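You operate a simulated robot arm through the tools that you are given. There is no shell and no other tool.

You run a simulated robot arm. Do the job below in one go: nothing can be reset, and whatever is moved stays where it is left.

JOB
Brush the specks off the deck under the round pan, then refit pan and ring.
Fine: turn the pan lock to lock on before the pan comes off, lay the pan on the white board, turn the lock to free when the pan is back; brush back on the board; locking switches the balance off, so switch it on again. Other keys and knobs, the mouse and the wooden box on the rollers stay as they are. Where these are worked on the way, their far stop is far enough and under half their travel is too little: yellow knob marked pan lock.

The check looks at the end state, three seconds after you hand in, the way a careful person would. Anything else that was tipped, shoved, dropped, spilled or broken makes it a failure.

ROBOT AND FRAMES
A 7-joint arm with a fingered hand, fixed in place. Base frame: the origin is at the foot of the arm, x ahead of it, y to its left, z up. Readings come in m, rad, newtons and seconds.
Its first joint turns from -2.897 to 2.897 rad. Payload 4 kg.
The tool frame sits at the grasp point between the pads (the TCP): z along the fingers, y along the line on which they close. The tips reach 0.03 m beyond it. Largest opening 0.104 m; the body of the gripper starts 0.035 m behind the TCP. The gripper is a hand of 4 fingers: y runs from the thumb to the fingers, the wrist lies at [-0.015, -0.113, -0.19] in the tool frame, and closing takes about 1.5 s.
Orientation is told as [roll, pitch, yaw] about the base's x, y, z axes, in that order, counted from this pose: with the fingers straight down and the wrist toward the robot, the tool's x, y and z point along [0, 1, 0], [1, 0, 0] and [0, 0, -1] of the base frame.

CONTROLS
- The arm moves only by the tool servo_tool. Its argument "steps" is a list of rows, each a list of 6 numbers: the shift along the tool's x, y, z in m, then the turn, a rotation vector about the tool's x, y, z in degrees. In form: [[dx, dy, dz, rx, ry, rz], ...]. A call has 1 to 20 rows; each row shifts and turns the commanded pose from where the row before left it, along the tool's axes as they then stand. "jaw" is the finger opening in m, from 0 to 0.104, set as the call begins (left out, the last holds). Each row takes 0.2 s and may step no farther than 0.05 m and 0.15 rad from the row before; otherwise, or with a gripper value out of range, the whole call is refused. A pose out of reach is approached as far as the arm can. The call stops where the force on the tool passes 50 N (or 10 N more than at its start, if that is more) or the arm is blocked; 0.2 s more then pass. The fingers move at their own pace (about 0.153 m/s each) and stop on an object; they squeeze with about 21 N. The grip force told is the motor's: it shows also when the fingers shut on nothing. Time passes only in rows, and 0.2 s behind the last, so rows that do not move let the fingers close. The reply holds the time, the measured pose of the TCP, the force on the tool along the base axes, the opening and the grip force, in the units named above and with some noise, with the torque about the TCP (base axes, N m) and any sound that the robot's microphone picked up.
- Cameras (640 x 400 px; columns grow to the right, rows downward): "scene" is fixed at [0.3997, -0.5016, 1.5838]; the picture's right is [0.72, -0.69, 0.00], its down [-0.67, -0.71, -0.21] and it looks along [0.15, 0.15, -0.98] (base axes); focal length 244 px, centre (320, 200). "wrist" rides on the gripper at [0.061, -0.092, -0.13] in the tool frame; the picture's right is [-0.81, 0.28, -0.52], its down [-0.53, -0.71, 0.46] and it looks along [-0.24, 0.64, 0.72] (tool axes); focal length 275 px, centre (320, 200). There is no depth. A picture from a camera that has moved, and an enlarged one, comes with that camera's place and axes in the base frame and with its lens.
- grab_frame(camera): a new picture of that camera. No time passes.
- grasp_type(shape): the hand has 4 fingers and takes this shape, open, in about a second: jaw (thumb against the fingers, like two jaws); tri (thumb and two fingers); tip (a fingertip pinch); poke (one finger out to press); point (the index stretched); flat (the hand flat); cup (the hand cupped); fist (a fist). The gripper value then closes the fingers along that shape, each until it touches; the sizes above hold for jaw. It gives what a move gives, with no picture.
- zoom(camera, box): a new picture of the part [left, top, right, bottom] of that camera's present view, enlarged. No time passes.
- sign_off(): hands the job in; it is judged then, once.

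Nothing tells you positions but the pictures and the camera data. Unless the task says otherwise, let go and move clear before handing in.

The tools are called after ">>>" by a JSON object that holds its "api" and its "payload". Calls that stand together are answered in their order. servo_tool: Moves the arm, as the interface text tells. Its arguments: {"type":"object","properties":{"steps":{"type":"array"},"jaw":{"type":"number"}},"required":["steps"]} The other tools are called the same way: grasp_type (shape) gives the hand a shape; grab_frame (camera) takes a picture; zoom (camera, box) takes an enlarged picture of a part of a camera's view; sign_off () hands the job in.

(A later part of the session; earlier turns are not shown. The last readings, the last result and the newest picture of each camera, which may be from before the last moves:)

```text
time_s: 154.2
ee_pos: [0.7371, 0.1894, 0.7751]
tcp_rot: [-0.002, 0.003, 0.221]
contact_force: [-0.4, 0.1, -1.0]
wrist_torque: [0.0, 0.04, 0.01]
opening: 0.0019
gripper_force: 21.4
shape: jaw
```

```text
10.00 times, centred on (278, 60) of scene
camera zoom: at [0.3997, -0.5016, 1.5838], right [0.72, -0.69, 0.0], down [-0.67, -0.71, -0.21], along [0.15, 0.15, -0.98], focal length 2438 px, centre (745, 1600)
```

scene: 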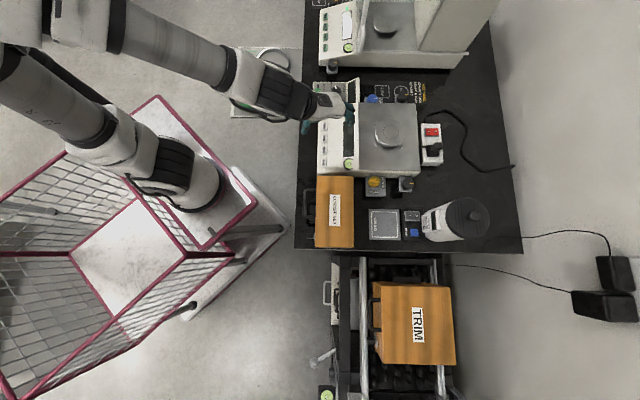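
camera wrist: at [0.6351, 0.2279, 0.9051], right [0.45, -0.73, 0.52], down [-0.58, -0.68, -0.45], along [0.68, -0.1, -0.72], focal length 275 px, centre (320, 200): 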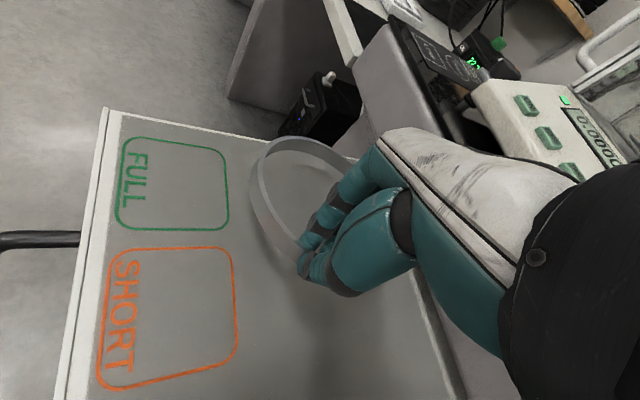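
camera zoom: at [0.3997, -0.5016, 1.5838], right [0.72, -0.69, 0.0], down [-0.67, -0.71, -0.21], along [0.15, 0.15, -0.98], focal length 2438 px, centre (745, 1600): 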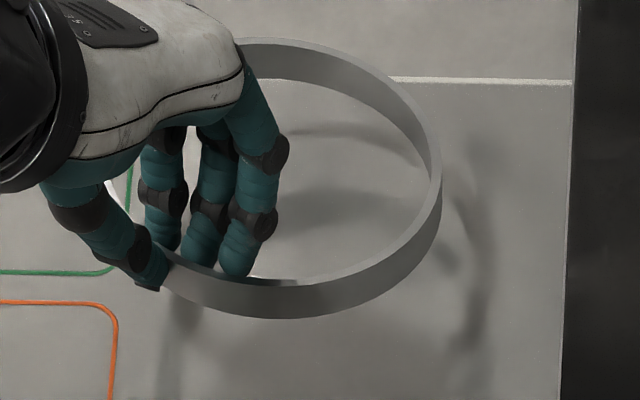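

The ring is held but droops about 12° on its far side. I'll lift it high, back off and turn to the placing yaw, then correct the tilt.

>>> {"api": "servo_tool", "payload": {"steps": [[0, 0, -0.03, 0, 0, 0], [0, 0, -0.03, 0, 0, 0], [0, 0, -0.035, 0, 0, 0], [0, 0, -0.035, 0, 0, 0], [0, 0, -0.035, 0, 0, 0], [0, 0, -0.035, 0, 0, 0], [0, 0, -0.025, 0, 0, 0], [-0.0124, -0.0268, 0, 0, 0, 0], [-0.0124, -0.0268, 0, 0, 0, 0], [-0.0124, -0.0268, 0, 0, 0, 0], [-0.0124, -0.0268, 0, 0, 0, 0], [-0.0124, -0.0268, 0, 0, 0, 0], [0, 0, 0, 0, 0, 0]]}}

>>> {"api": "servo_tool", "payload": {"steps": [[0, 0, 0, 0, 0, 7], [0, 0, 0, 0, 0, 7], [0, 0, 0, 0, 0, 7], [0, 0, 0, 0, 0, 7], [0, 0, 0, 0, 0, 7], [0, 0, 0, 0, 0, 7], [0, 0, 0, 0, 0, 7], [0, 0, 0, 0, 0, 7], [0, 0, 0, 0, 0, 0]]}}

>>> {"api": "grab_frame", "payload": {"camera": "wrist"}}

>>> {"api": "grab_frame", "payload": {"camera": "scene"}}

```text
time_s: 157.0
ee_pos: [0.6188, 0.1009, 0.9999]
tcp_rot: [0.001, 0.0, 0.228]
contact_force: [-0.3, -0.4, -0.5]
wrist_torque: [0.01, 0.08, 0.0]
opening: 0.0018
gripper_force: 21.1
shape: jaw
```

```text
time_s: 158.6
ee_pos: [0.6112, 0.114, 1.0053]
tcp_rot: [0.092, 0.167, -0.586]
contact_force: [0.8, 0.6, -1.0]
wrist_torque: [0.05, 0.05, -0.02]
opening: 0.0016
gripper_force: 21.1
shape: jaw
stopped in row 8: the arm was blocked; the commanded pose is now the measured one
```

```text
taken
camera wrist: at [0.5836, 0.1918, 1.1542], right [-0.18, -0.9, 0.39], down [-0.93, 0.03, -0.38], along [0.33, -0.43, -0.84], focal length 275 px, centre (320, 200)
```

wrist: 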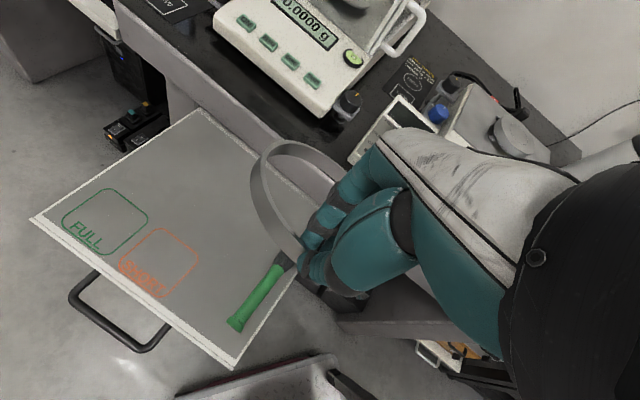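

```text
taken
```

scene: 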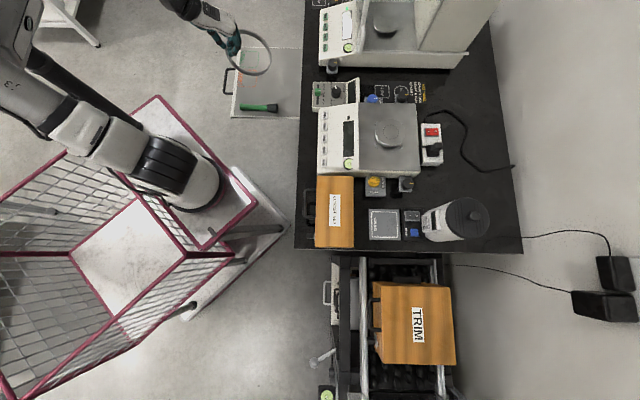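

The arm hit a joint limit turning here and tilted the hand. I'll level the hand and yaw back a little first, then move nearer the balance before turning.

>>> {"api": "servo_tool", "payload": {"steps": [[0, 0, 0, 0, 0, -6], [0, 0, 0, -3.2, -1.7, -4], [0, 0, 0, -3.2, -1.7, 0], [0, 0, 0, -3.2, -1.7, 0], [0, 0, 0, 0, 0, 0]]}}

>>> {"api": "zoom", "payload": {"camera": "scene", "box": [190, 10, 300, 90]}}

```text
time_s: 159.8
ee_pos: [0.6113, 0.117, 1.007]
tcp_rot: [0.057, 0.02, -0.42]
contact_force: [-0.6, -0.5, -1.4]
wrist_torque: [0.04, 0.05, 0.06]
opening: 0.0018
gripper_force: 20.5
shape: jaw
```

```text
5.00 times, centred on (245, 50) of scene
camera zoom: at [0.3997, -0.5016, 1.5838], right [0.72, -0.69, 0.0], down [-0.67, -0.71, -0.21], along [0.15, 0.15, -0.98], focal length 1219 px, centre (695, 950)
```

zoom: 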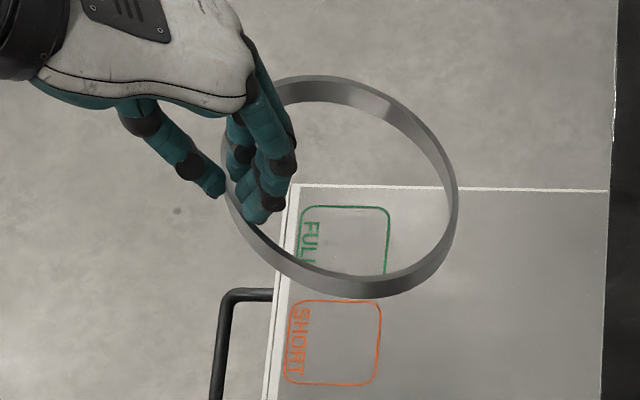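

>>> {"api": "servo_tool", "payload": {"steps": [[-0.0311, 0.0188, -0.0015, 0, 0, 0], [-0.0311, 0.0188, -0.0015, 0, 0, 0], [-0.0311, 0.0188, -0.0015, 0, 0, 0], [-0.0311, 0.0188, -0.0015, 0, 0, 0], [-0.0311, 0.0188, -0.0015, 0, 0, 0], [-0.0311, 0.0188, -0.0015, 0, 0, 0], [-0.0311, 0.0188, -0.0015, 0, 0, 0], [-0.0311, 0.0188, -0.0015, 0, 0, 0], [-0.0311, 0.0188, -0.0015, 0, 0, 0], [-0.0311, 0.0188, -0.0015, 0, 0, 0], [-0.0311, 0.0188, -0.0015, 0, 0, 0], [0, 0, 0, 0, 0, 0]]}}

>>> {"api": "grab_frame", "payload": {"camera": "scene"}}

```text
time_s: 162.4
ee_pos: [0.6674, -0.2837, 1.023]
tcp_rot: [0.023, -0.024, -0.425]
contact_force: [0.0, 0.5, -0.9]
wrist_torque: [0.03, 0.05, -0.04]
opening: 0.0015
gripper_force: 20.6
shape: jaw
out of reach, approached as far as the arm can: row 5
```

```text
taken
```

scene: 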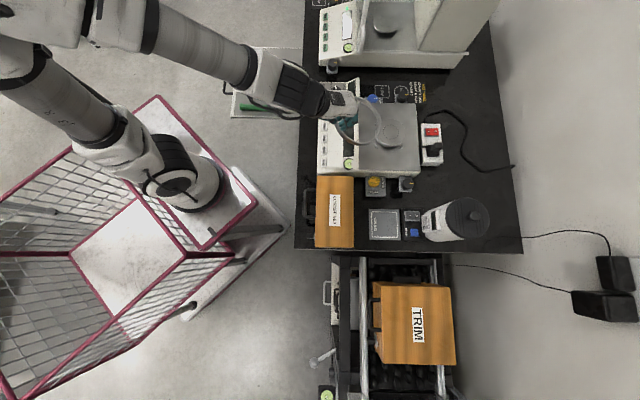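

>>> {"api": "servo_tool", "payload": {"steps": [[0, 0, 0, 0, 0, 6.4], [0, 0, 0, 0, 0, 6.4], [0, 0, 0, 0, 0, 6.4], [0, 0, 0, -5, 0, 0], [0, 0, 0, -5, 0, 0], [0, 0, 0, 0, 0, 0]]}}

>>> {"api": "zoom", "payload": {"camera": "scene", "box": [330, 90, 430, 170]}}

>>> {"api": "grab_frame", "payload": {"camera": "wrist"}}

```text
time_s: 163.8
ee_pos: [0.6629, -0.2866, 1.0193]
tcp_rot: [0.007, -0.057, -0.619]
contact_force: [0.2, 0.0, -1.6]
wrist_torque: [0.04, 0.04, 0.01]
opening: 0.0018
gripper_force: 21.5
shape: jaw
out of reach, approached as far as the arm can: row 1, 2, 4
```

```text
5.00 times, centred on (380, 130) of scene
camera zoom: at [0.3997, -0.5016, 1.5838], right [0.72, -0.69, 0.0], down [-0.67, -0.71, -0.21], along [0.15, 0.15, -0.98], focal length 1219 px, centre (20, 550)
```

zoom: 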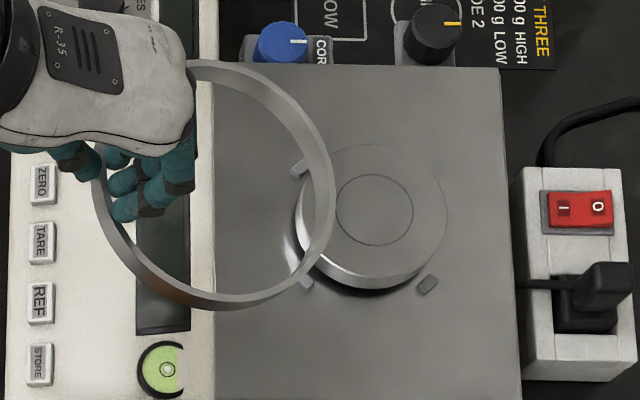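

```text
taken
camera wrist: at [0.6171, -0.1805, 1.1454], right [-0.27, -0.8, 0.53], down [-0.87, -0.03, -0.5], along [0.42, -0.59, -0.69], focal length 275 px, centre (320, 200)
```

wrist: 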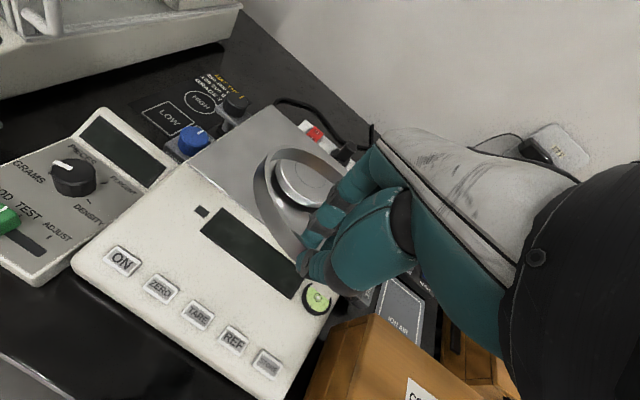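

The hand is at -35° yaw, which is good enough: the grip point falls between two clips. I'll move the ring over the pan and compare it against the clips.

>>> {"api": "servo_tool", "payload": {"steps": [[0.0025, 0.0222, 0, 0, 0, 0], [0.0025, 0.0222, 0, 0, 0, 0], [0.0025, 0.0222, 0, 0, 0, 0], [0.0025, 0.0222, 0, 0, 0, 0], [0.0025, 0.0222, 0, 0, 0, 0], [0, 0, 0, 0, 0, 0]]}}

>>> {"api": "zoom", "payload": {"camera": "scene", "box": [355, 85, 445, 165]}}

>>> {"api": "grab_frame", "payload": {"camera": "wrist"}}

```text
time_s: 165.2
ee_pos: [0.763, -0.336, 1.0326]
tcp_rot: [0.017, -0.104, -0.614]
contact_force: [0.9, 0.1, -1.5]
wrist_torque: [0.05, 0.05, -0.02]
opening: 0.0021
gripper_force: 21.2
shape: jaw
```

```text
5.00 times, centred on (400, 125) of scene
camera zoom: at [0.3997, -0.5016, 1.5838], right [0.72, -0.69, 0.0], down [-0.67, -0.71, -0.21], along [0.15, 0.15, -0.98], focal length 1219 px, centre (-80, 575)
```

zoom: 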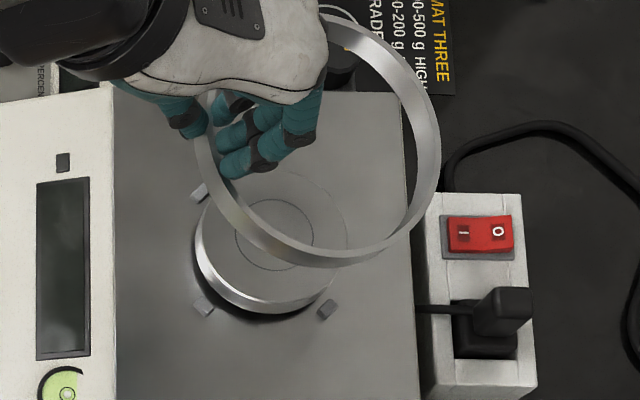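

```text
taken
camera wrist: at [0.7104, -0.2289, 1.1532], right [-0.29, -0.8, 0.53], down [-0.84, -0.05, -0.54], along [0.45, -0.6, -0.66], focal length 275 px, centre (320, 200)
```

wrist: 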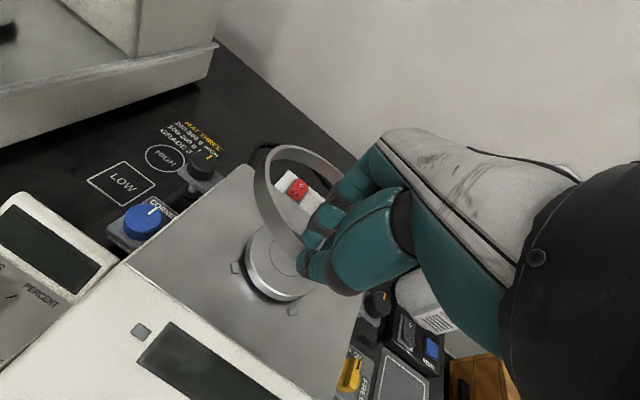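

The ring now nearly level and about 5 mm left of centre. Correcting and lowering to just above the pan.

>>> {"api": "servo_tool", "payload": {"steps": [[-0.0004, 0.0025, 0, 0, 0, 0], [-0.0004, 0.0024, 0, 0, 0, 0], [-0.0004, -0.0026, 0.0249, 0, 0, 0], [-0.0004, -0.0026, 0.0249, 0, 0, 0], [-0.0003, -0.0021, 0.0199, 0, 0, 0], [0, 0, 0, 0, 0, 0]]}}

>>> {"api": "zoom", "payload": {"camera": "scene", "box": [355, 85, 445, 165]}}

>>> {"api": "grab_frame", "payload": {"camera": "wrist"}}

```text
time_s: 166.6
ee_pos: [0.7642, -0.3409, 0.9613]
tcp_rot: [0.015, -0.104, -0.615]
contact_force: [-0.2, 0.5, -0.8]
wrist_torque: [0.03, 0.04, 0.03]
opening: 0.002
gripper_force: 20.7
shape: jaw
```

```text
5.00 times, centred on (400, 125) of scene
camera zoom: at [0.3997, -0.5016, 1.5838], right [0.72, -0.69, 0.0], down [-0.67, -0.71, -0.21], along [0.15, 0.15, -0.98], focal length 1219 px, centre (-80, 575)
```

zoom: 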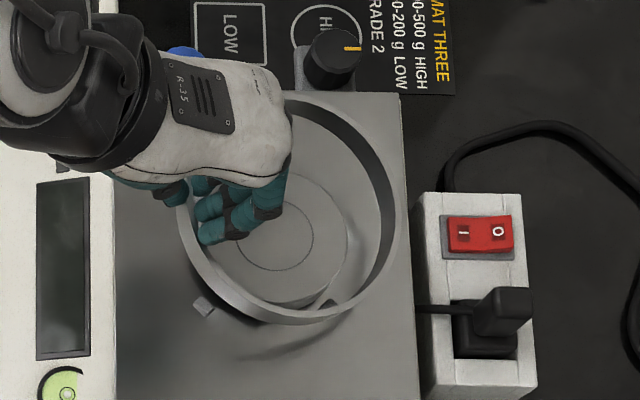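

```text
taken
camera wrist: at [0.7134, -0.2328, 1.0834], right [-0.29, -0.8, 0.53], down [-0.84, -0.05, -0.54], along [0.45, -0.6, -0.66], focal length 275 px, centre (320, 200)
```

wrist: 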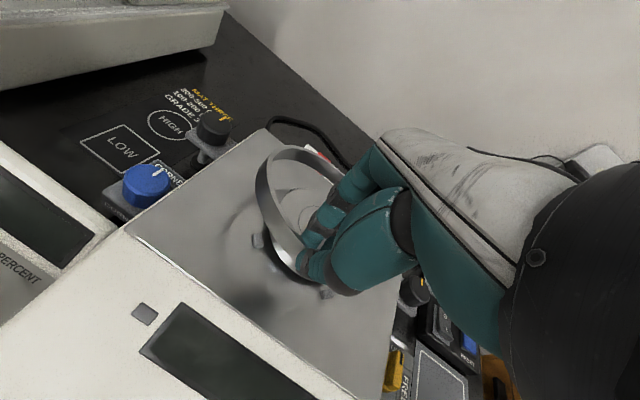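

>>> {"api": "zoom", "payload": {"camera": "scene", "box": [367, 98, 423, 153]}}

>>> {"api": "zoom", "payload": {"camera": "wrist", "box": [230, 120, 370, 310]}}

```text
7.27 times, centred on (395, 126) of scene
camera zoom: at [0.3997, -0.5016, 1.5838], right [0.72, -0.69, 0.0], down [-0.67, -0.71, -0.21], along [0.15, 0.15, -0.98], focal length 1773 px, centre (-226, 742)
```

zoom: 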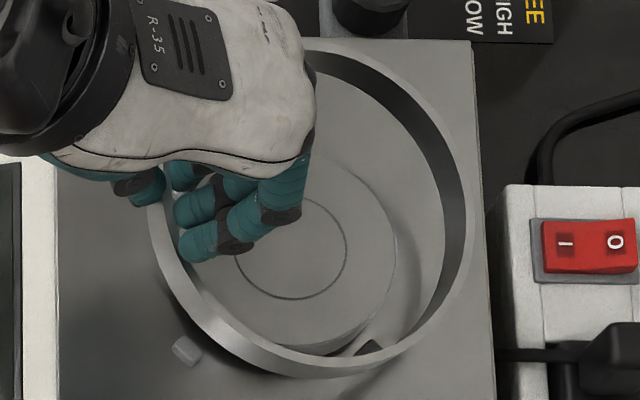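

```text
2.11 times, centred on (300, 215) of wrist
camera zoom: at [0.7134, -0.2328, 1.0834], right [-0.29, -0.8, 0.53], down [-0.84, -0.05, -0.54], along [0.45, -0.6, -0.66], focal length 580 px, centre (362, 168)
```

zoom: 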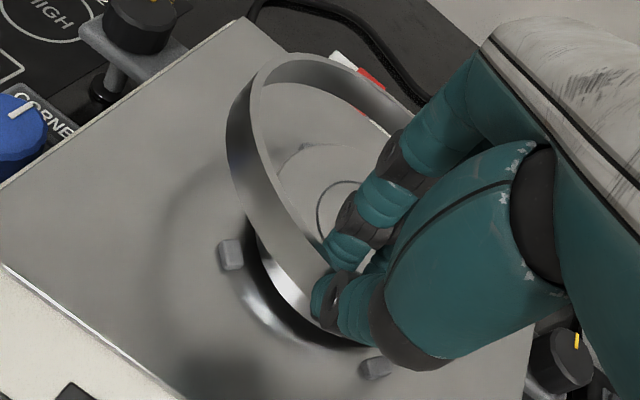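

The ring is within about 3 mm of centre; its far side hangs about 13° low. I'll correct the position and try to tilt the hand a bit more.

>>> {"api": "servo_tool", "payload": {"steps": [[-0.0015, -0.0033, 0, 0, 0, 0], [0, 0, 0, -4, 0, 0], [0, 0, 0, -4, 0, 0], [0, 0, 0, 0, 0, 0]]}}

>>> {"api": "zoom", "payload": {"camera": "scene", "box": [367, 98, 423, 153]}}

>>> {"api": "zoom", "payload": {"camera": "wrist", "box": [230, 120, 370, 310]}}

```text
time_s: 167.6
ee_pos: [0.7612, -0.3418, 0.9621]
tcp_rot: [0.014, -0.246, -0.616]
contact_force: [-0.1, 0.3, -1.1]
wrist_torque: [0.04, 0.07, -0.02]
opening: 0.0019
gripper_force: 20.7
shape: jaw
```

```text
7.27 times, centred on (395, 126) of scene
camera zoom: at [0.3997, -0.5016, 1.5838], right [0.72, -0.69, 0.0], down [-0.67, -0.71, -0.21], along [0.15, 0.15, -0.98], focal length 1773 px, centre (-226, 742)
```

zoom: 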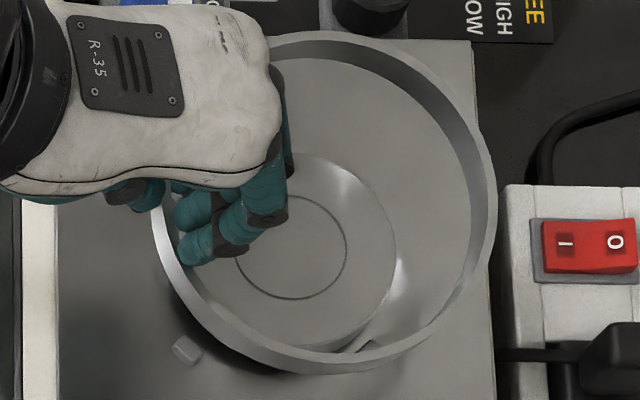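

```text
2.11 times, centred on (300, 215) of wrist
camera zoom: at [0.6966, -0.2232, 1.0674], right [-0.36, -0.75, 0.56], down [-0.78, -0.09, -0.62], along [0.52, -0.65, -0.55], focal length 580 px, centre (362, 168)
```

zoom: 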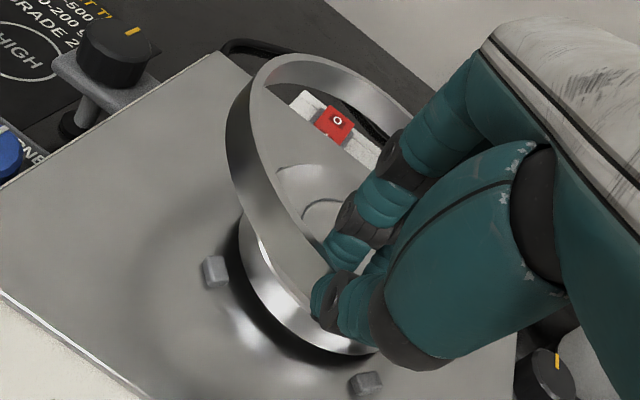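

The ring is now nearly level around the pan. Small centring shift and lowering in steps.

>>> {"api": "servo_tool", "payload": {"steps": [[0.0003, -0.0019, -0.0005, 0, 0, 0], [-0.0002, -0.0037, 0.0146, 0, 0, 0], [-0.0001, -0.0024, 0.0097, 0, 0, 0], [0, 0, 0, 0, 0, 0]]}}

>>> {"api": "zoom", "payload": {"camera": "scene", "box": [367, 98, 423, 153]}}

>>> {"api": "zoom", "payload": {"camera": "wrist", "box": [230, 120, 370, 310]}}

```text
time_s: 168.6
ee_pos: [0.759, -0.3401, 0.9371]
tcp_rot: [0.017, -0.247, -0.615]
contact_force: [0.1, -0.1, -1.0]
wrist_torque: [0.04, 0.04, 0.0]
opening: 0.0019
gripper_force: 20.7
shape: jaw
```

```text
7.27 times, centred on (395, 126) of scene
camera zoom: at [0.3997, -0.5016, 1.5838], right [0.72, -0.69, 0.0], down [-0.67, -0.71, -0.21], along [0.15, 0.15, -0.98], focal length 1773 px, centre (-226, 742)
```

zoom: 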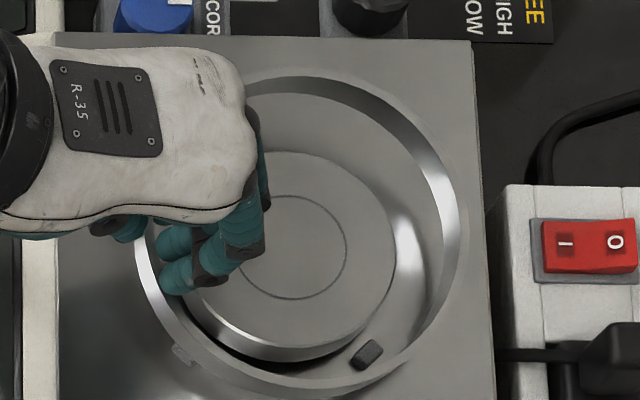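

```text
2.11 times, centred on (300, 215) of wrist
camera zoom: at [0.6954, -0.2219, 1.0424], right [-0.36, -0.75, 0.56], down [-0.78, -0.09, -0.62], along [0.52, -0.65, -0.55], focal length 580 px, centre (362, 168)
```

zoom: 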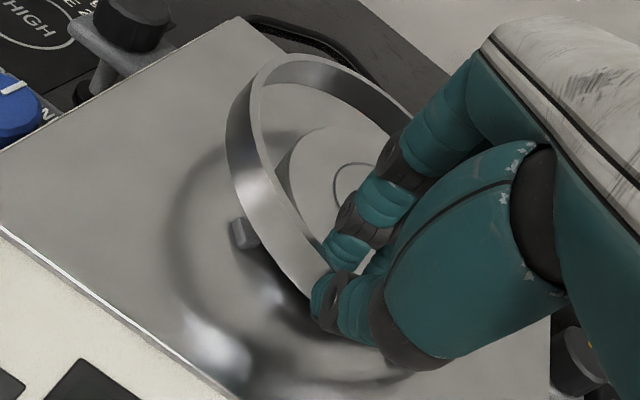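

>>> {"api": "servo_tool", "payload": {"steps": [[0.0013, -0.0022, 0.0097, 0, 0, 0], [-0.0001, -0.0012, 0.0049, 0, 0, 0], [0, 0, 0, 0, 0, 0]]}}

>>> {"api": "zoom", "payload": {"camera": "scene", "box": [367, 98, 423, 153]}}

>>> {"api": "zoom", "payload": {"camera": "wrist", "box": [230, 120, 370, 310]}}

```text
time_s: 169.4
ee_pos: [0.7603, -0.3381, 0.9213]
tcp_rot: [0.017, -0.244, -0.615]
contact_force: [-2.4, 0.3, 3.2]
wrist_torque: [-0.17, 0.16, -0.09]
opening: 0.002
gripper_force: 20.6
shape: jaw
```

```text
7.27 times, centred on (395, 126) of scene
camera zoom: at [0.3997, -0.5016, 1.5838], right [0.72, -0.69, 0.0], down [-0.67, -0.71, -0.21], along [0.15, 0.15, -0.98], focal length 1773 px, centre (-226, 742)
```

zoom: 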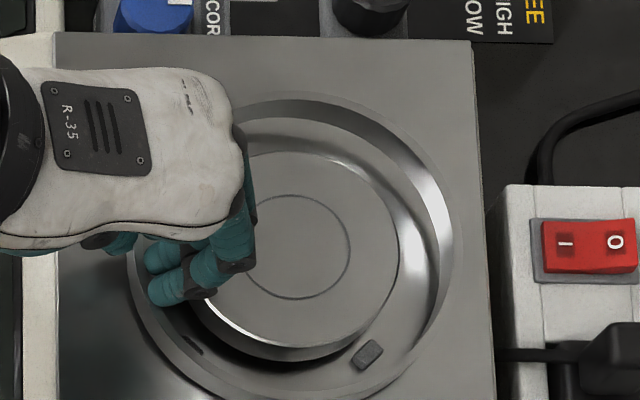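

```text
2.11 times, centred on (300, 215) of wrist
camera zoom: at [0.6959, -0.2204, 1.0275], right [-0.36, -0.75, 0.56], down [-0.78, -0.09, -0.62], along [0.52, -0.65, -0.55], focal length 580 px, centre (362, 168)
```

zoom: 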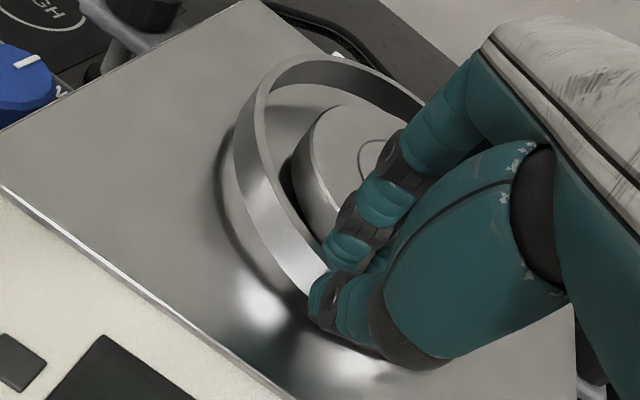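

>>> {"api": "zoom", "payload": {"camera": "scene", "box": [362, 105, 426, 160]}}

```text
7.27 times, centred on (394, 132) of scene
camera zoom: at [0.3997, -0.5016, 1.5838], right [0.72, -0.69, 0.0], down [-0.67, -0.71, -0.21], along [0.15, 0.15, -0.98], focal length 1773 px, centre (-218, 691)
```

zoom: 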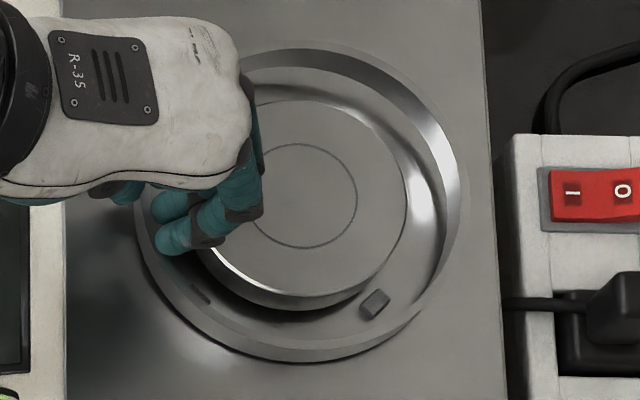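

There is a light touch (a finger near the pan's rim), and the pan nudged about 1.5 mm. I'll raise slightly, shift the hand 2.5 mm away from the pan and continue.

>>> {"api": "servo_tool", "payload": {"steps": [[0.0, 0.0005, -0.0019, 0, 0, 0], [0.0004, -0.0024, -0.0006, 0, 0, 0], [0, 0, 0, 0, 0, 0]]}}

>>> {"api": "zoom", "payload": {"camera": "scene", "box": [362, 105, 426, 160]}}

```text
time_s: 170.2
ee_pos: [0.757, -0.3377, 0.9245]
tcp_rot: [0.014, -0.244, -0.616]
contact_force: [0.2, -0.3, 0.0]
wrist_torque: [-0.04, 0.06, 0.03]
opening: 0.002
gripper_force: 20.9
shape: jaw
```

```text
7.27 times, centred on (394, 132) of scene
camera zoom: at [0.3997, -0.5016, 1.5838], right [0.72, -0.69, 0.0], down [-0.67, -0.71, -0.21], along [0.15, 0.15, -0.98], focal length 1773 px, centre (-218, 691)
```

zoom: 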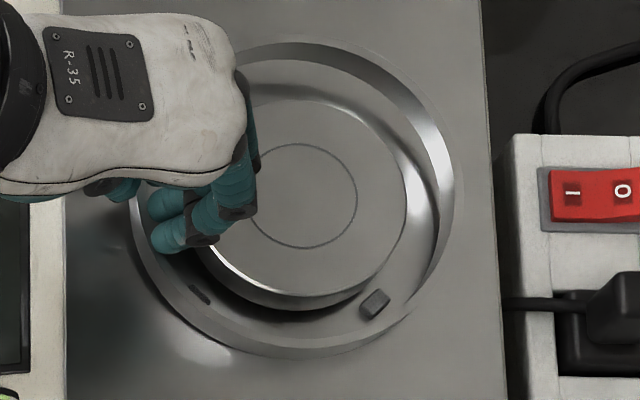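

>>> {"api": "servo_tool", "payload": {"steps": [[0.0018, -0.0009, 0.0049, 0, 0, 0], [-0.0001, -0.001, 0.0039, 0, 0, 0], [0, 0, 0, 0, 0, 0]]}}

>>> {"api": "zoom", "payload": {"camera": "scene", "box": [362, 105, 426, 160]}}

>>> {"api": "zoom", "payload": {"camera": "wrist", "box": [220, 120, 380, 320]}}

```text
time_s: 171.0
ee_pos: [0.7606, -0.3357, 0.917]
tcp_rot: [0.017, -0.25, -0.617]
contact_force: [-5.5, 4.5, 33.3]
wrist_torque: [-0.78, -0.15, -0.1]
opening: 0.0029
gripper_force: 21.4
shape: jaw
```

```text
7.27 times, centred on (394, 132) of scene
camera zoom: at [0.3997, -0.5016, 1.5838], right [0.72, -0.69, 0.0], down [-0.67, -0.71, -0.21], along [0.15, 0.15, -0.98], focal length 1773 px, centre (-218, 691)
```

zoom: 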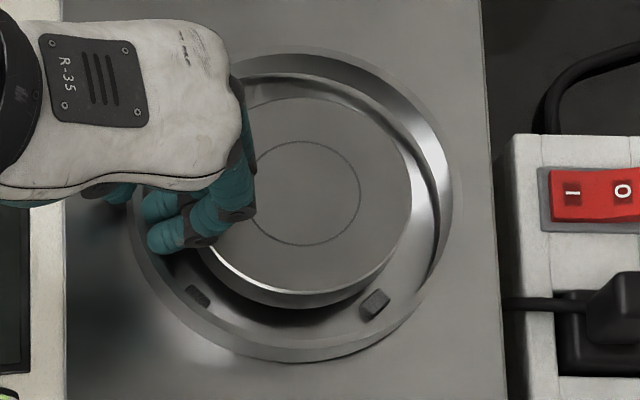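

```text
2.00 times, centred on (300, 220) of wrist
camera zoom: at [0.6953, -0.2173, 1.0221], right [-0.36, -0.75, 0.56], down [-0.77, -0.09, -0.63], along [0.52, -0.65, -0.55], focal length 551 px, centre (360, 160)
```

zoom: 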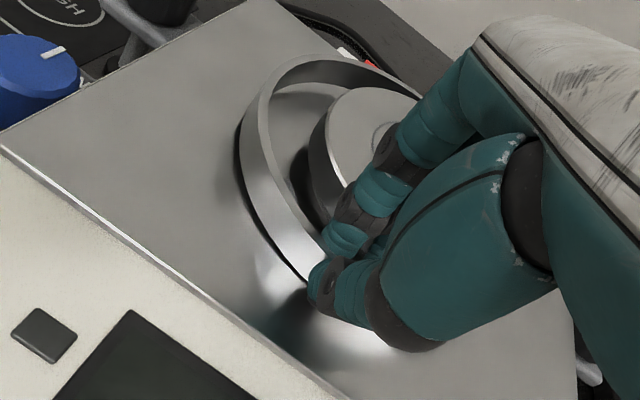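

A finger pressed on the pan's edge (33 N), so I'll raise a touch. The ring is centred and only about a centimetre above the deck, so I'll release it here, moving the hand back as the fingers open so they don't push the pan.

>>> {"api": "servo_tool", "payload": {"steps": [[0.0, 0.0006, -0.0024, 0, 0, 0], [0, 0, 0, 0, 0, 0]]}}

>>> {"api": "zoom", "payload": {"camera": "scene", "box": [362, 105, 426, 160]}}

```text
time_s: 171.6
ee_pos: [0.76, -0.3353, 0.9182]
tcp_rot: [0.016, -0.245, -0.616]
contact_force: [-3.5, 2.7, 15.8]
wrist_torque: [-0.4, 0.0, -0.06]
opening: 0.0024
gripper_force: 20.8
shape: jaw
```

```text
7.27 times, centred on (394, 132) of scene
camera zoom: at [0.3997, -0.5016, 1.5838], right [0.72, -0.69, 0.0], down [-0.67, -0.71, -0.21], along [0.15, 0.15, -0.98], focal length 1773 px, centre (-218, 691)
```

zoom: 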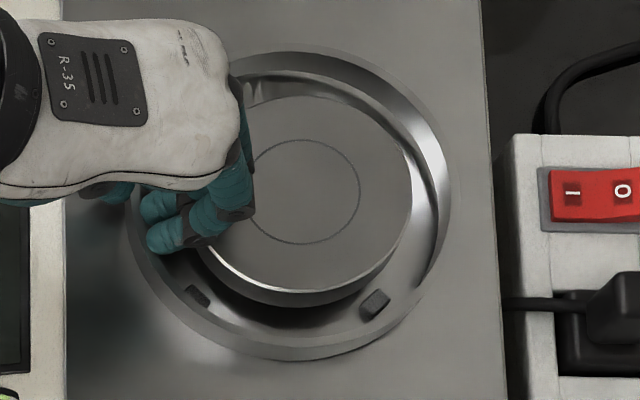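

>>> {"api": "servo_tool", "payload": {"steps": [[0.0, 0.0006, -0.0024, 0, 0, 0], [0.0, -0.0015, -0.0005, 0, 0, 0], [0, 0, 0, 0, 0, 0]]}}

>>> {"api": "zoom", "payload": {"camera": "wrist", "box": [220, 120, 380, 320]}}

```text
time_s: 172.4
ee_pos: [0.7574, -0.336, 0.9189]
tcp_rot: [0.015, -0.244, -0.616]
contact_force: [-0.5, -0.1, 0.3]
wrist_torque: [-0.06, 0.09, -0.03]
opening: 0.0021
gripper_force: 21.4
shape: jaw
```

```text
2.00 times, centred on (300, 220) of wrist
camera zoom: at [0.6945, -0.2168, 1.0251], right [-0.36, -0.75, 0.56], down [-0.78, -0.09, -0.62], along [0.52, -0.65, -0.55], focal length 551 px, centre (360, 160)
```

zoom: 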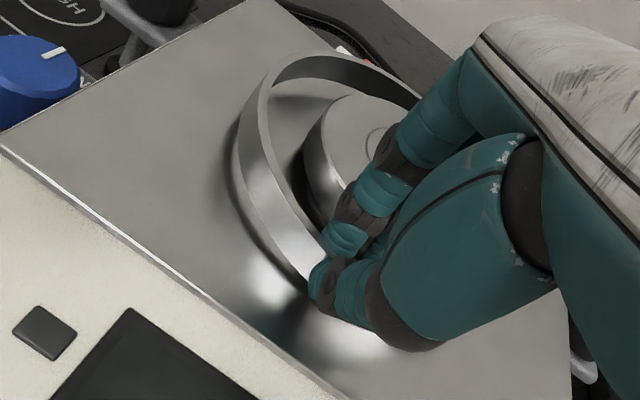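

Forces are back to zero with the ring centred about 1 cm above the deck. Releasing while backing the hand off so the fingers stay put.

>>> {"api": "servo_tool", "payload": {"steps": [[0.0005, -0.0022, -0.0006, 0, 0, 0], [0, -0.002, -0.0006, 0, 0, 0], [0, 0, 0, 0, 0, 0], [0, 0, 0, 0, 0, 0]], "jaw": 0.014}}

>>> {"api": "zoom", "payload": {"camera": "scene", "box": [362, 105, 426, 160]}}

>>> {"api": "zoom", "payload": {"camera": "wrist", "box": [220, 120, 380, 320]}}

```text
time_s: 173.4
ee_pos: [0.7548, -0.3309, 0.9198]
tcp_rot: [0.015, -0.245, -0.615]
contact_force: [-0.2, -0.5, -0.5]
wrist_torque: [-0.01, -0.01, 0.02]
opening: 0.0138
gripper_force: 0.0
shape: jaw
```

```text
7.27 times, centred on (394, 132) of scene
camera zoom: at [0.3997, -0.5016, 1.5838], right [0.72, -0.69, 0.0], down [-0.67, -0.71, -0.21], along [0.15, 0.15, -0.98], focal length 1773 px, centre (-218, 691)
```

zoom: 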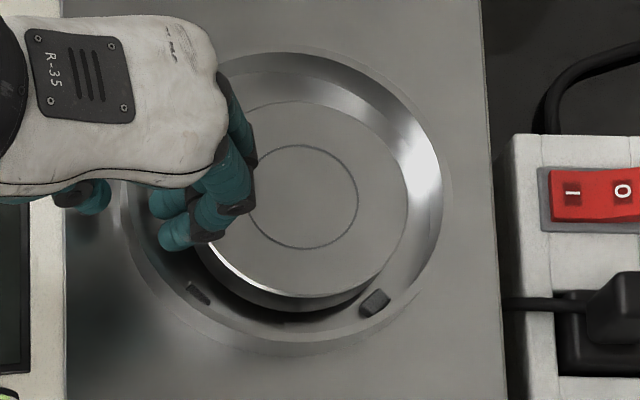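

```text
2.00 times, centred on (300, 220) of wrist
camera zoom: at [0.6913, -0.2137, 1.0257], right [-0.36, -0.75, 0.56], down [-0.78, -0.09, -0.62], along [0.52, -0.65, -0.55], focal length 551 px, centre (360, 160)
```

zoom: 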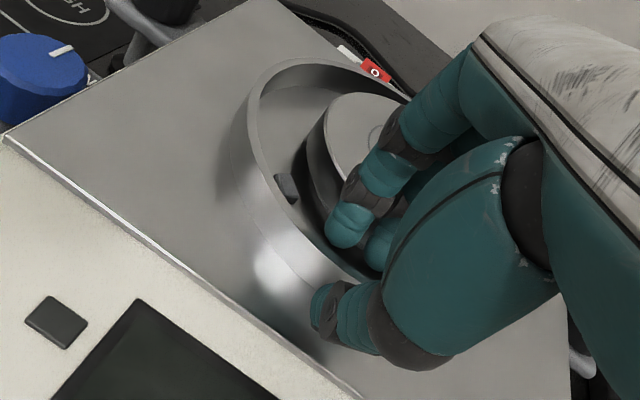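

The ring has settled flat on the deck around the clips. Lifting the hand straight up and away.

>>> {"api": "servo_tool", "payload": {"steps": [[0.0001, 0.0024, -0.0097, 0, 0, 0], [0.0002, 0.0037, -0.0146, 0, 0, 0], [0.0003, 0.0061, -0.0243, 0, 0, 0], [0.0005, 0.0085, -0.034, 0, 0, 0], [0, -0.04, 0, 0, 0, 0], [0, -0.04, -0.01, 0, 0, 0], [0, -0.04, -0.01, 0, 0, 0], [0, 0, 0, 0, 0, 0]]}}

>>> {"api": "zoom", "payload": {"camera": "scene", "box": [362, 105, 426, 160]}}

>>> {"api": "grab_frame", "payload": {"camera": "scene"}}

>>> {"api": "grab_frame", "payload": {"camera": "wrist"}}

```text
time_s: 175.2
ee_pos: [0.6751, -0.27, 1.0054]
tcp_rot: [0.017, -0.242, -0.616]
contact_force: [-0.3, 0.7, 0.0]
wrist_torque: [0.03, -0.03, 0.0]
opening: 0.0139
gripper_force: 0.1
shape: jaw
out of reach, approached as far as the arm can: row 7
```

```text
7.27 times, centred on (394, 132) of scene
camera zoom: at [0.3997, -0.5016, 1.5838], right [0.72, -0.69, 0.0], down [-0.67, -0.71, -0.21], along [0.15, 0.15, -0.98], focal length 1773 px, centre (-218, 691)
```

zoom: 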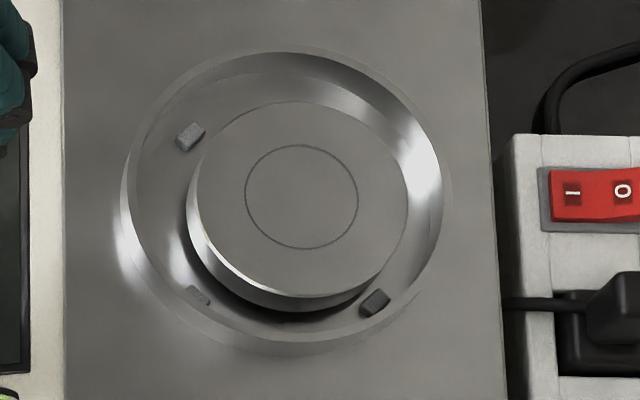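

```text
taken
```

scene: 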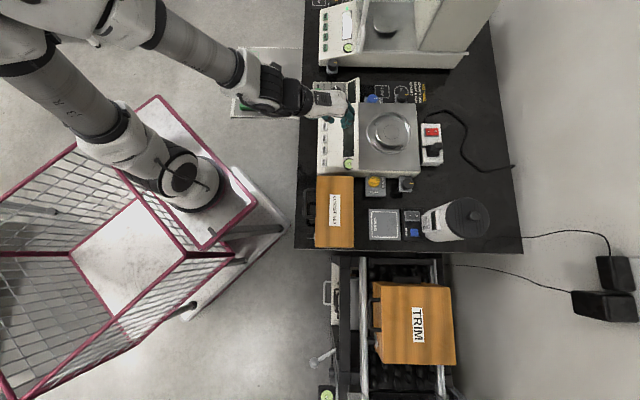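

```text
taken
camera wrist: at [0.612, -0.1527, 1.1105], right [-0.35, -0.75, 0.56], down [-0.78, -0.09, -0.62], along [0.52, -0.65, -0.55], focal length 275 px, centre (320, 200)
```

wrist: 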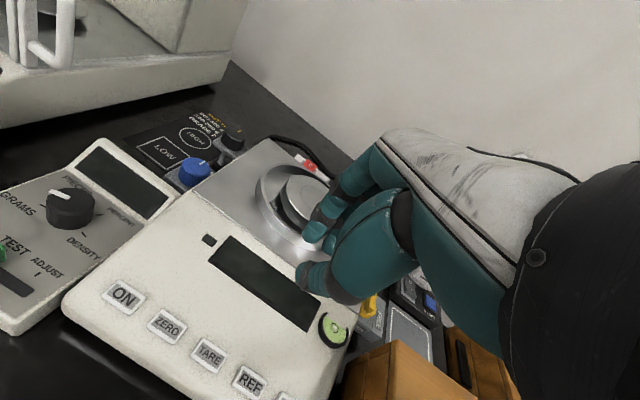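

>>> {"api": "zoom", "payload": {"camera": "scene", "box": [374, 132, 402, 158]}}

>>> {"api": "zoom", "payload": {"camera": "scene", "box": [374, 106, 416, 136]}}

>>> {"api": "zoom", "payload": {"camera": "wrist", "box": [240, 140, 360, 240]}}

```text
15.38 times, centred on (388, 145) of scene
camera zoom: at [0.3997, -0.5016, 1.5838], right [0.72, -0.69, 0.0], down [-0.67, -0.71, -0.21], along [0.15, 0.15, -0.98], focal length 3751 px, centre (-726, 1046)
```

zoom: 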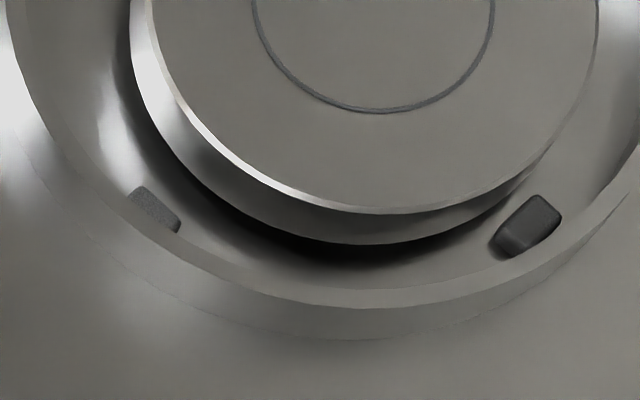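

```text
13.33 times, centred on (395, 121) of scene
camera zoom: at [0.3997, -0.5016, 1.5838], right [0.72, -0.69, 0.0], down [-0.67, -0.71, -0.21], along [0.15, 0.15, -0.98], focal length 3251 px, centre (-680, 1253)
```

zoom: 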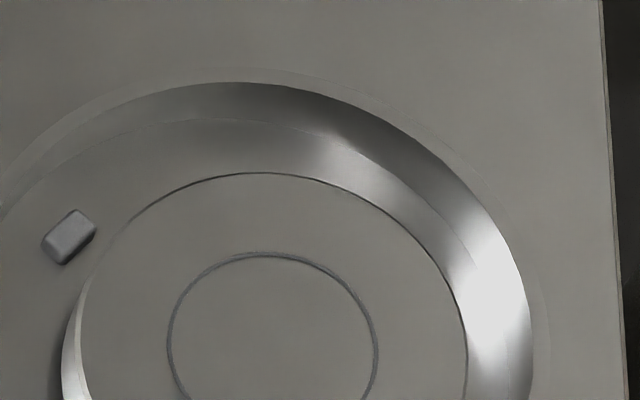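

```text
4.00 times, centred on (300, 190) of wrist
camera zoom: at [0.612, -0.1527, 1.1105], right [-0.35, -0.75, 0.56], down [-0.78, -0.09, -0.62], along [0.52, -0.65, -0.55], focal length 1101 px, centre (400, 240)
```

zoom: 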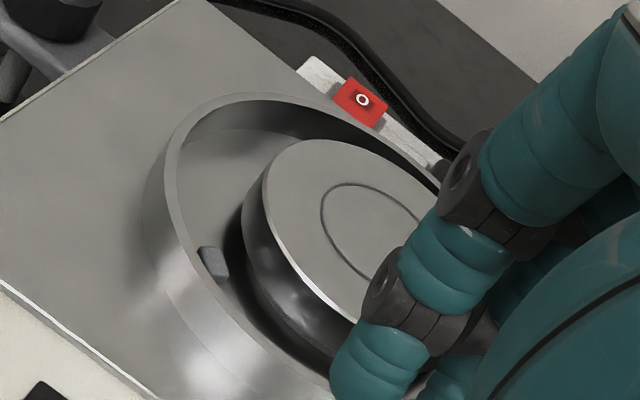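

The ring sits flat around all the clips and the pan is seated. Next I'll level the hand, make the tip shape, and go to the lock knob to turn it back to FREE.

>>> {"api": "servo_tool", "payload": {"steps": [[0, 0, -0.02, 0, 0, 0], [0, 0, 0, 7, 0, 0], [0, 0, 0, 6.8, 0, 0], [0, 0, 0, 0, 0, 4.8], [0, 0, 0, 0, 0, 4.8], [0, 0, 0, 0, 0, 0]]}}

>>> {"api": "grasp_type", "payload": {"shape": "tip"}}

```text
time_s: 176.6
ee_pos: [0.6692, -0.2689, 1.024]
tcp_rot: [0.013, -0.054, -0.792]
contact_force: [0.1, 0.1, -0.1]
wrist_torque: [0.01, -0.02, -0.03]
opening: 0.0138
gripper_force: 0.0
shape: jaw
out of reach, approached as far as the arm can: row 3
```

```text
time_s: 177.5
ee_pos: [0.6691, -0.2694, 1.0235]
tcp_rot: [0.014, -0.058, -0.789]
contact_force: [-0.3, -0.4, -0.2]
wrist_torque: [0.01, -0.01, 0.03]
opening: 0.104
gripper_force: 0.0
shape: tip
```

>>> {"api": "servo_tool", "payload": {"steps": [[0, 0, 0, 3.2, -0.8, 0], [-0.0271, 0.0216, 0, 0, 0, 0], [-0.0271, 0.0216, 0, 0, 0, 0], [-0.0271, 0.0216, 0, 0, 0, 0], [-0.0271, 0.0216, 0, 0, 0, 0], [-0.027, 0.0216, 0, 0, 0, 0], [-0.027, 0.0217, 0, 0, 0, 0], [0, 0, 0.03, 0, 0, 0], [0, 0, 0.03, 0, 0, 0], [0, 0, 0, 0, 0, 0], [0, 0, 0, 0, 0, 0]], "jaw": 0.0}}

>>> {"api": "grab_frame", "payload": {"camera": "wrist"}}

>>> {"api": "zoom", "payload": {"camera": "wrist", "box": [190, 205, 340, 305]}}

```text
time_s: 179.9
ee_pos: [0.6463, -0.4742, 0.9633]
tcp_rot: [-0.001, -0.001, -0.79]
contact_force: [-0.4, 0.2, 0.5]
wrist_torque: [0.0, -0.01, 0.02]
opening: 0.0
gripper_force: 20.4
shape: tip
```

```text
taken
camera wrist: at [0.625, -0.3666, 1.0943], right [-0.38, -0.77, 0.52], down [-0.88, 0.13, -0.46], along [0.28, -0.63, -0.72], focal length 275 px, centre (320, 200)
```

wrist: 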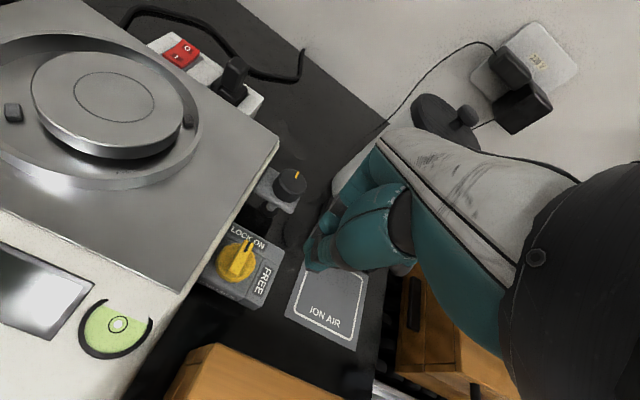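

```text
4.00 times, centred on (265, 255) of wrist
camera zoom: at [0.625, -0.3666, 1.0943], right [-0.38, -0.77, 0.52], down [-0.88, 0.13, -0.46], along [0.28, -0.63, -0.72], focal length 1101 px, centre (540, -20)
```

zoom: 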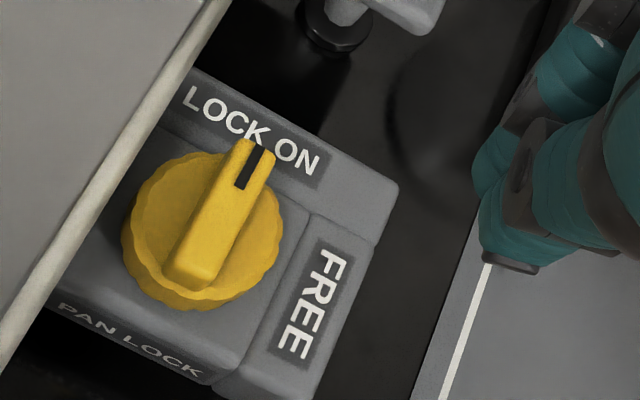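

>>> {"api": "servo_tool", "payload": {"steps": [[0, 0, 0.03, 0, 0, 0], [0, 0, 0.03, 0, 0, 0], [0, 0, 0.016, 0, 0, 0], [0, 0, 0.008, 0, 0, 0], [0, 0, 0, 0, 0, 0]]}}

>>> {"api": "zoom", "payload": {"camera": "wrist", "box": [190, 185, 400, 325]}}

```text
time_s: 181.1
ee_pos: [0.646, -0.4747, 0.8799]
tcp_rot: [0.001, -0.001, -0.789]
contact_force: [-0.2, 0.0, -0.4]
wrist_torque: [0.01, 0.0, 0.0]
opening: 0.0002
gripper_force: 21.2
shape: tip
```

```text
2.86 times, centred on (295, 255) of wrist
camera zoom: at [0.6253, -0.3667, 1.0103], right [-0.38, -0.77, 0.52], down [-0.88, 0.13, -0.46], along [0.28, -0.63, -0.72], focal length 786 px, centre (391, 43)
```

zoom: 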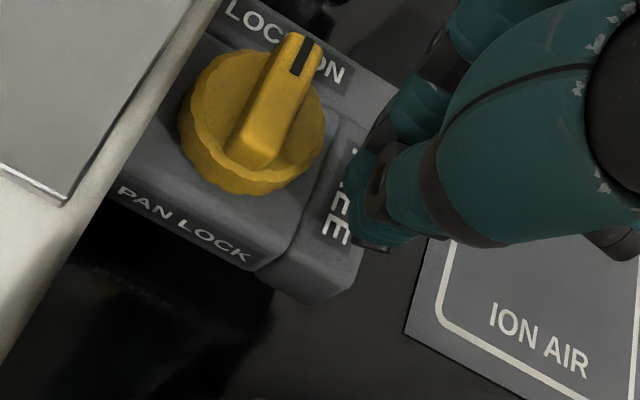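

>>> {"api": "servo_tool", "payload": {"steps": [[0.008, -0.0003, 0, 0, 0, 0], [0.008, -0.0003, 0, 0, 0, 0], [0.003, 0, 0, 0, 0, 0], [0.0028, -0.0021, 0, 0, 0, 0], [0.0028, -0.0022, 0, 0, 0, 0], [0, 0, 0, 0, 0, 0]]}}

>>> {"api": "zoom", "payload": {"camera": "wrist", "box": [190, 185, 400, 325]}}

```text
time_s: 182.2
ee_pos: [0.6524, -0.4647, 0.8807]
tcp_rot: [-0.011, -0.001, -0.807]
contact_force: [-13.9, -9.9, 6.2]
wrist_torque: [-0.23, 0.29, -0.12]
opening: 0.0001
gripper_force: 20.9
shape: tip
stopped in row 5: the force on the tool passed its limit at 54 N (the readings are from after the stop); the commanded pose is now the measured one
```

```text
2.86 times, centred on (295, 255) of wrist
camera zoom: at [0.6345, -0.3552, 1.0104], right [-0.39, -0.75, 0.53], down [-0.88, 0.14, -0.45], along [0.26, -0.64, -0.72], focal length 786 px, centre (391, 43)
```

zoom: 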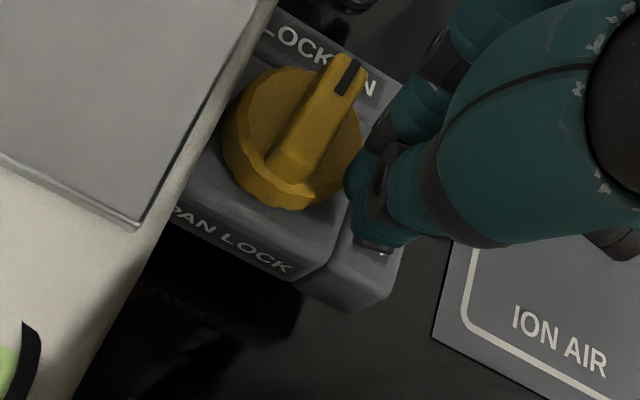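

>>> {"api": "zoom", "payload": {"camera": "wrist", "box": [250, 190, 350, 280]}}

>>> {"api": "zoom", "payload": {"camera": "scene", "box": [350, 160, 410, 210]}}

```text
4.44 times, centred on (300, 235) of wrist
camera zoom: at [0.6345, -0.3552, 1.0104], right [-0.39, -0.75, 0.53], down [-0.88, 0.14, -0.45], along [0.26, -0.64, -0.72], focal length 1224 px, centre (409, 44)
```

zoom: 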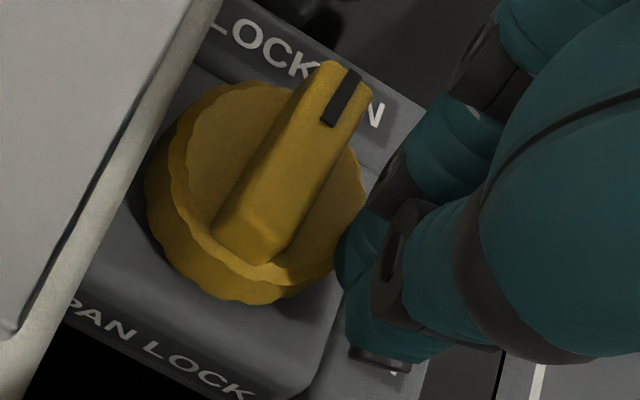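

```text
8.00 times, centred on (380, 185) of scene
camera zoom: at [0.3997, -0.5016, 1.5838], right [0.72, -0.69, 0.0], down [-0.67, -0.71, -0.21], along [0.15, 0.15, -0.98], focal length 1950 px, centre (-160, 320)
```

zoom: 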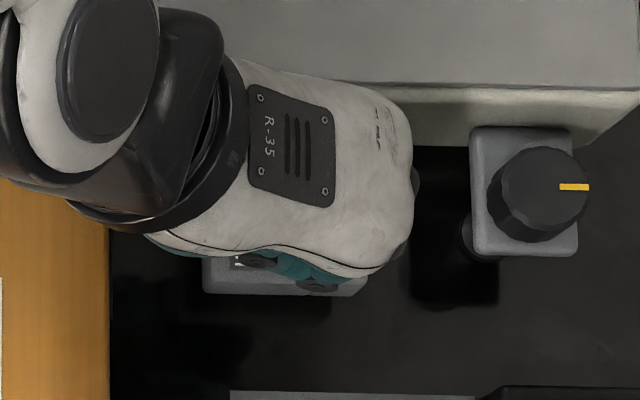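

The fingertip is butting against the disc's side rather than the bar. I'll back off, raise 4 mm, and push the bar's tail again.

>>> {"api": "servo_tool", "payload": {"steps": [[-0.005, 0, 0, 0, 0, 0], [0, 0, -0.004, 0.6, 0, -1], [0.003, 0.0015, 0, 0, 0, 0], [0.003, 0.0015, 0, 0, 0, 0], [0.002, 0.0, 0, 0, 0, 0], [0, 0, 0, 0, 0, 0]]}}

>>> {"api": "zoom", "payload": {"camera": "wrist", "box": [250, 190, 350, 280]}}

```text
time_s: 183.6
ee_pos: [0.6548, -0.466, 0.8839]
tcp_rot: [-0.013, 0.012, -0.793]
contact_force: [-33.3, -28.1, -2.8]
wrist_torque: [-0.83, 1.03, -0.32]
opening: 0.0001
gripper_force: 21.2
shape: tip
```

```text
4.44 times, centred on (300, 235) of wrist
camera zoom: at [0.6364, -0.3581, 1.0149], right [-0.37, -0.76, 0.52], down [-0.89, 0.13, -0.44], along [0.27, -0.63, -0.73], focal length 1224 px, centre (409, 44)
```

zoom: 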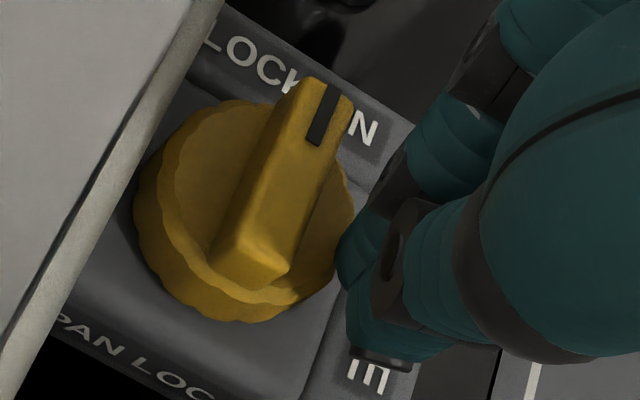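

The two-finger cluster overlaps the knob's axis and blocks itself. I'll back off, shift toward the bar's tail end, and push there.

>>> {"api": "servo_tool", "payload": {"steps": [[-0.006, 0, 0, 0, 0, 0], [0, -0.009, 0, 0.5, -0.5, 0], [0.003, 0, 0, 0, 0, 0], [0.003, 0, 0, 0, 0, 0], [0, 0, 0, 0, 0, 0]]}}

>>> {"api": "zoom", "payload": {"camera": "wrist", "box": [250, 190, 350, 280]}}

```text
time_s: 184.8
ee_pos: [0.6524, -0.4555, 0.8843]
tcp_rot: [-0.016, 0.018, -0.784]
contact_force: [-0.8, 0.6, 1.0]
wrist_torque: [-0.05, 0.0, -0.01]
opening: 0.0001
gripper_force: 21.1
shape: tip
```

```text
4.44 times, centred on (300, 235) of wrist
camera zoom: at [0.6347, -0.3482, 1.0152], right [-0.36, -0.77, 0.53], down [-0.89, 0.13, -0.43], along [0.27, -0.63, -0.73], focal length 1224 px, centre (409, 44)
```

zoom: 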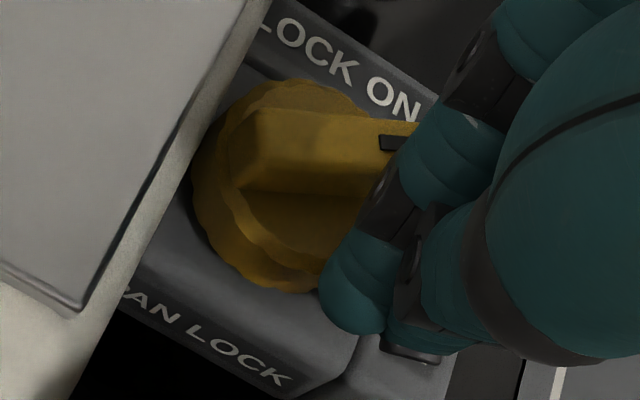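

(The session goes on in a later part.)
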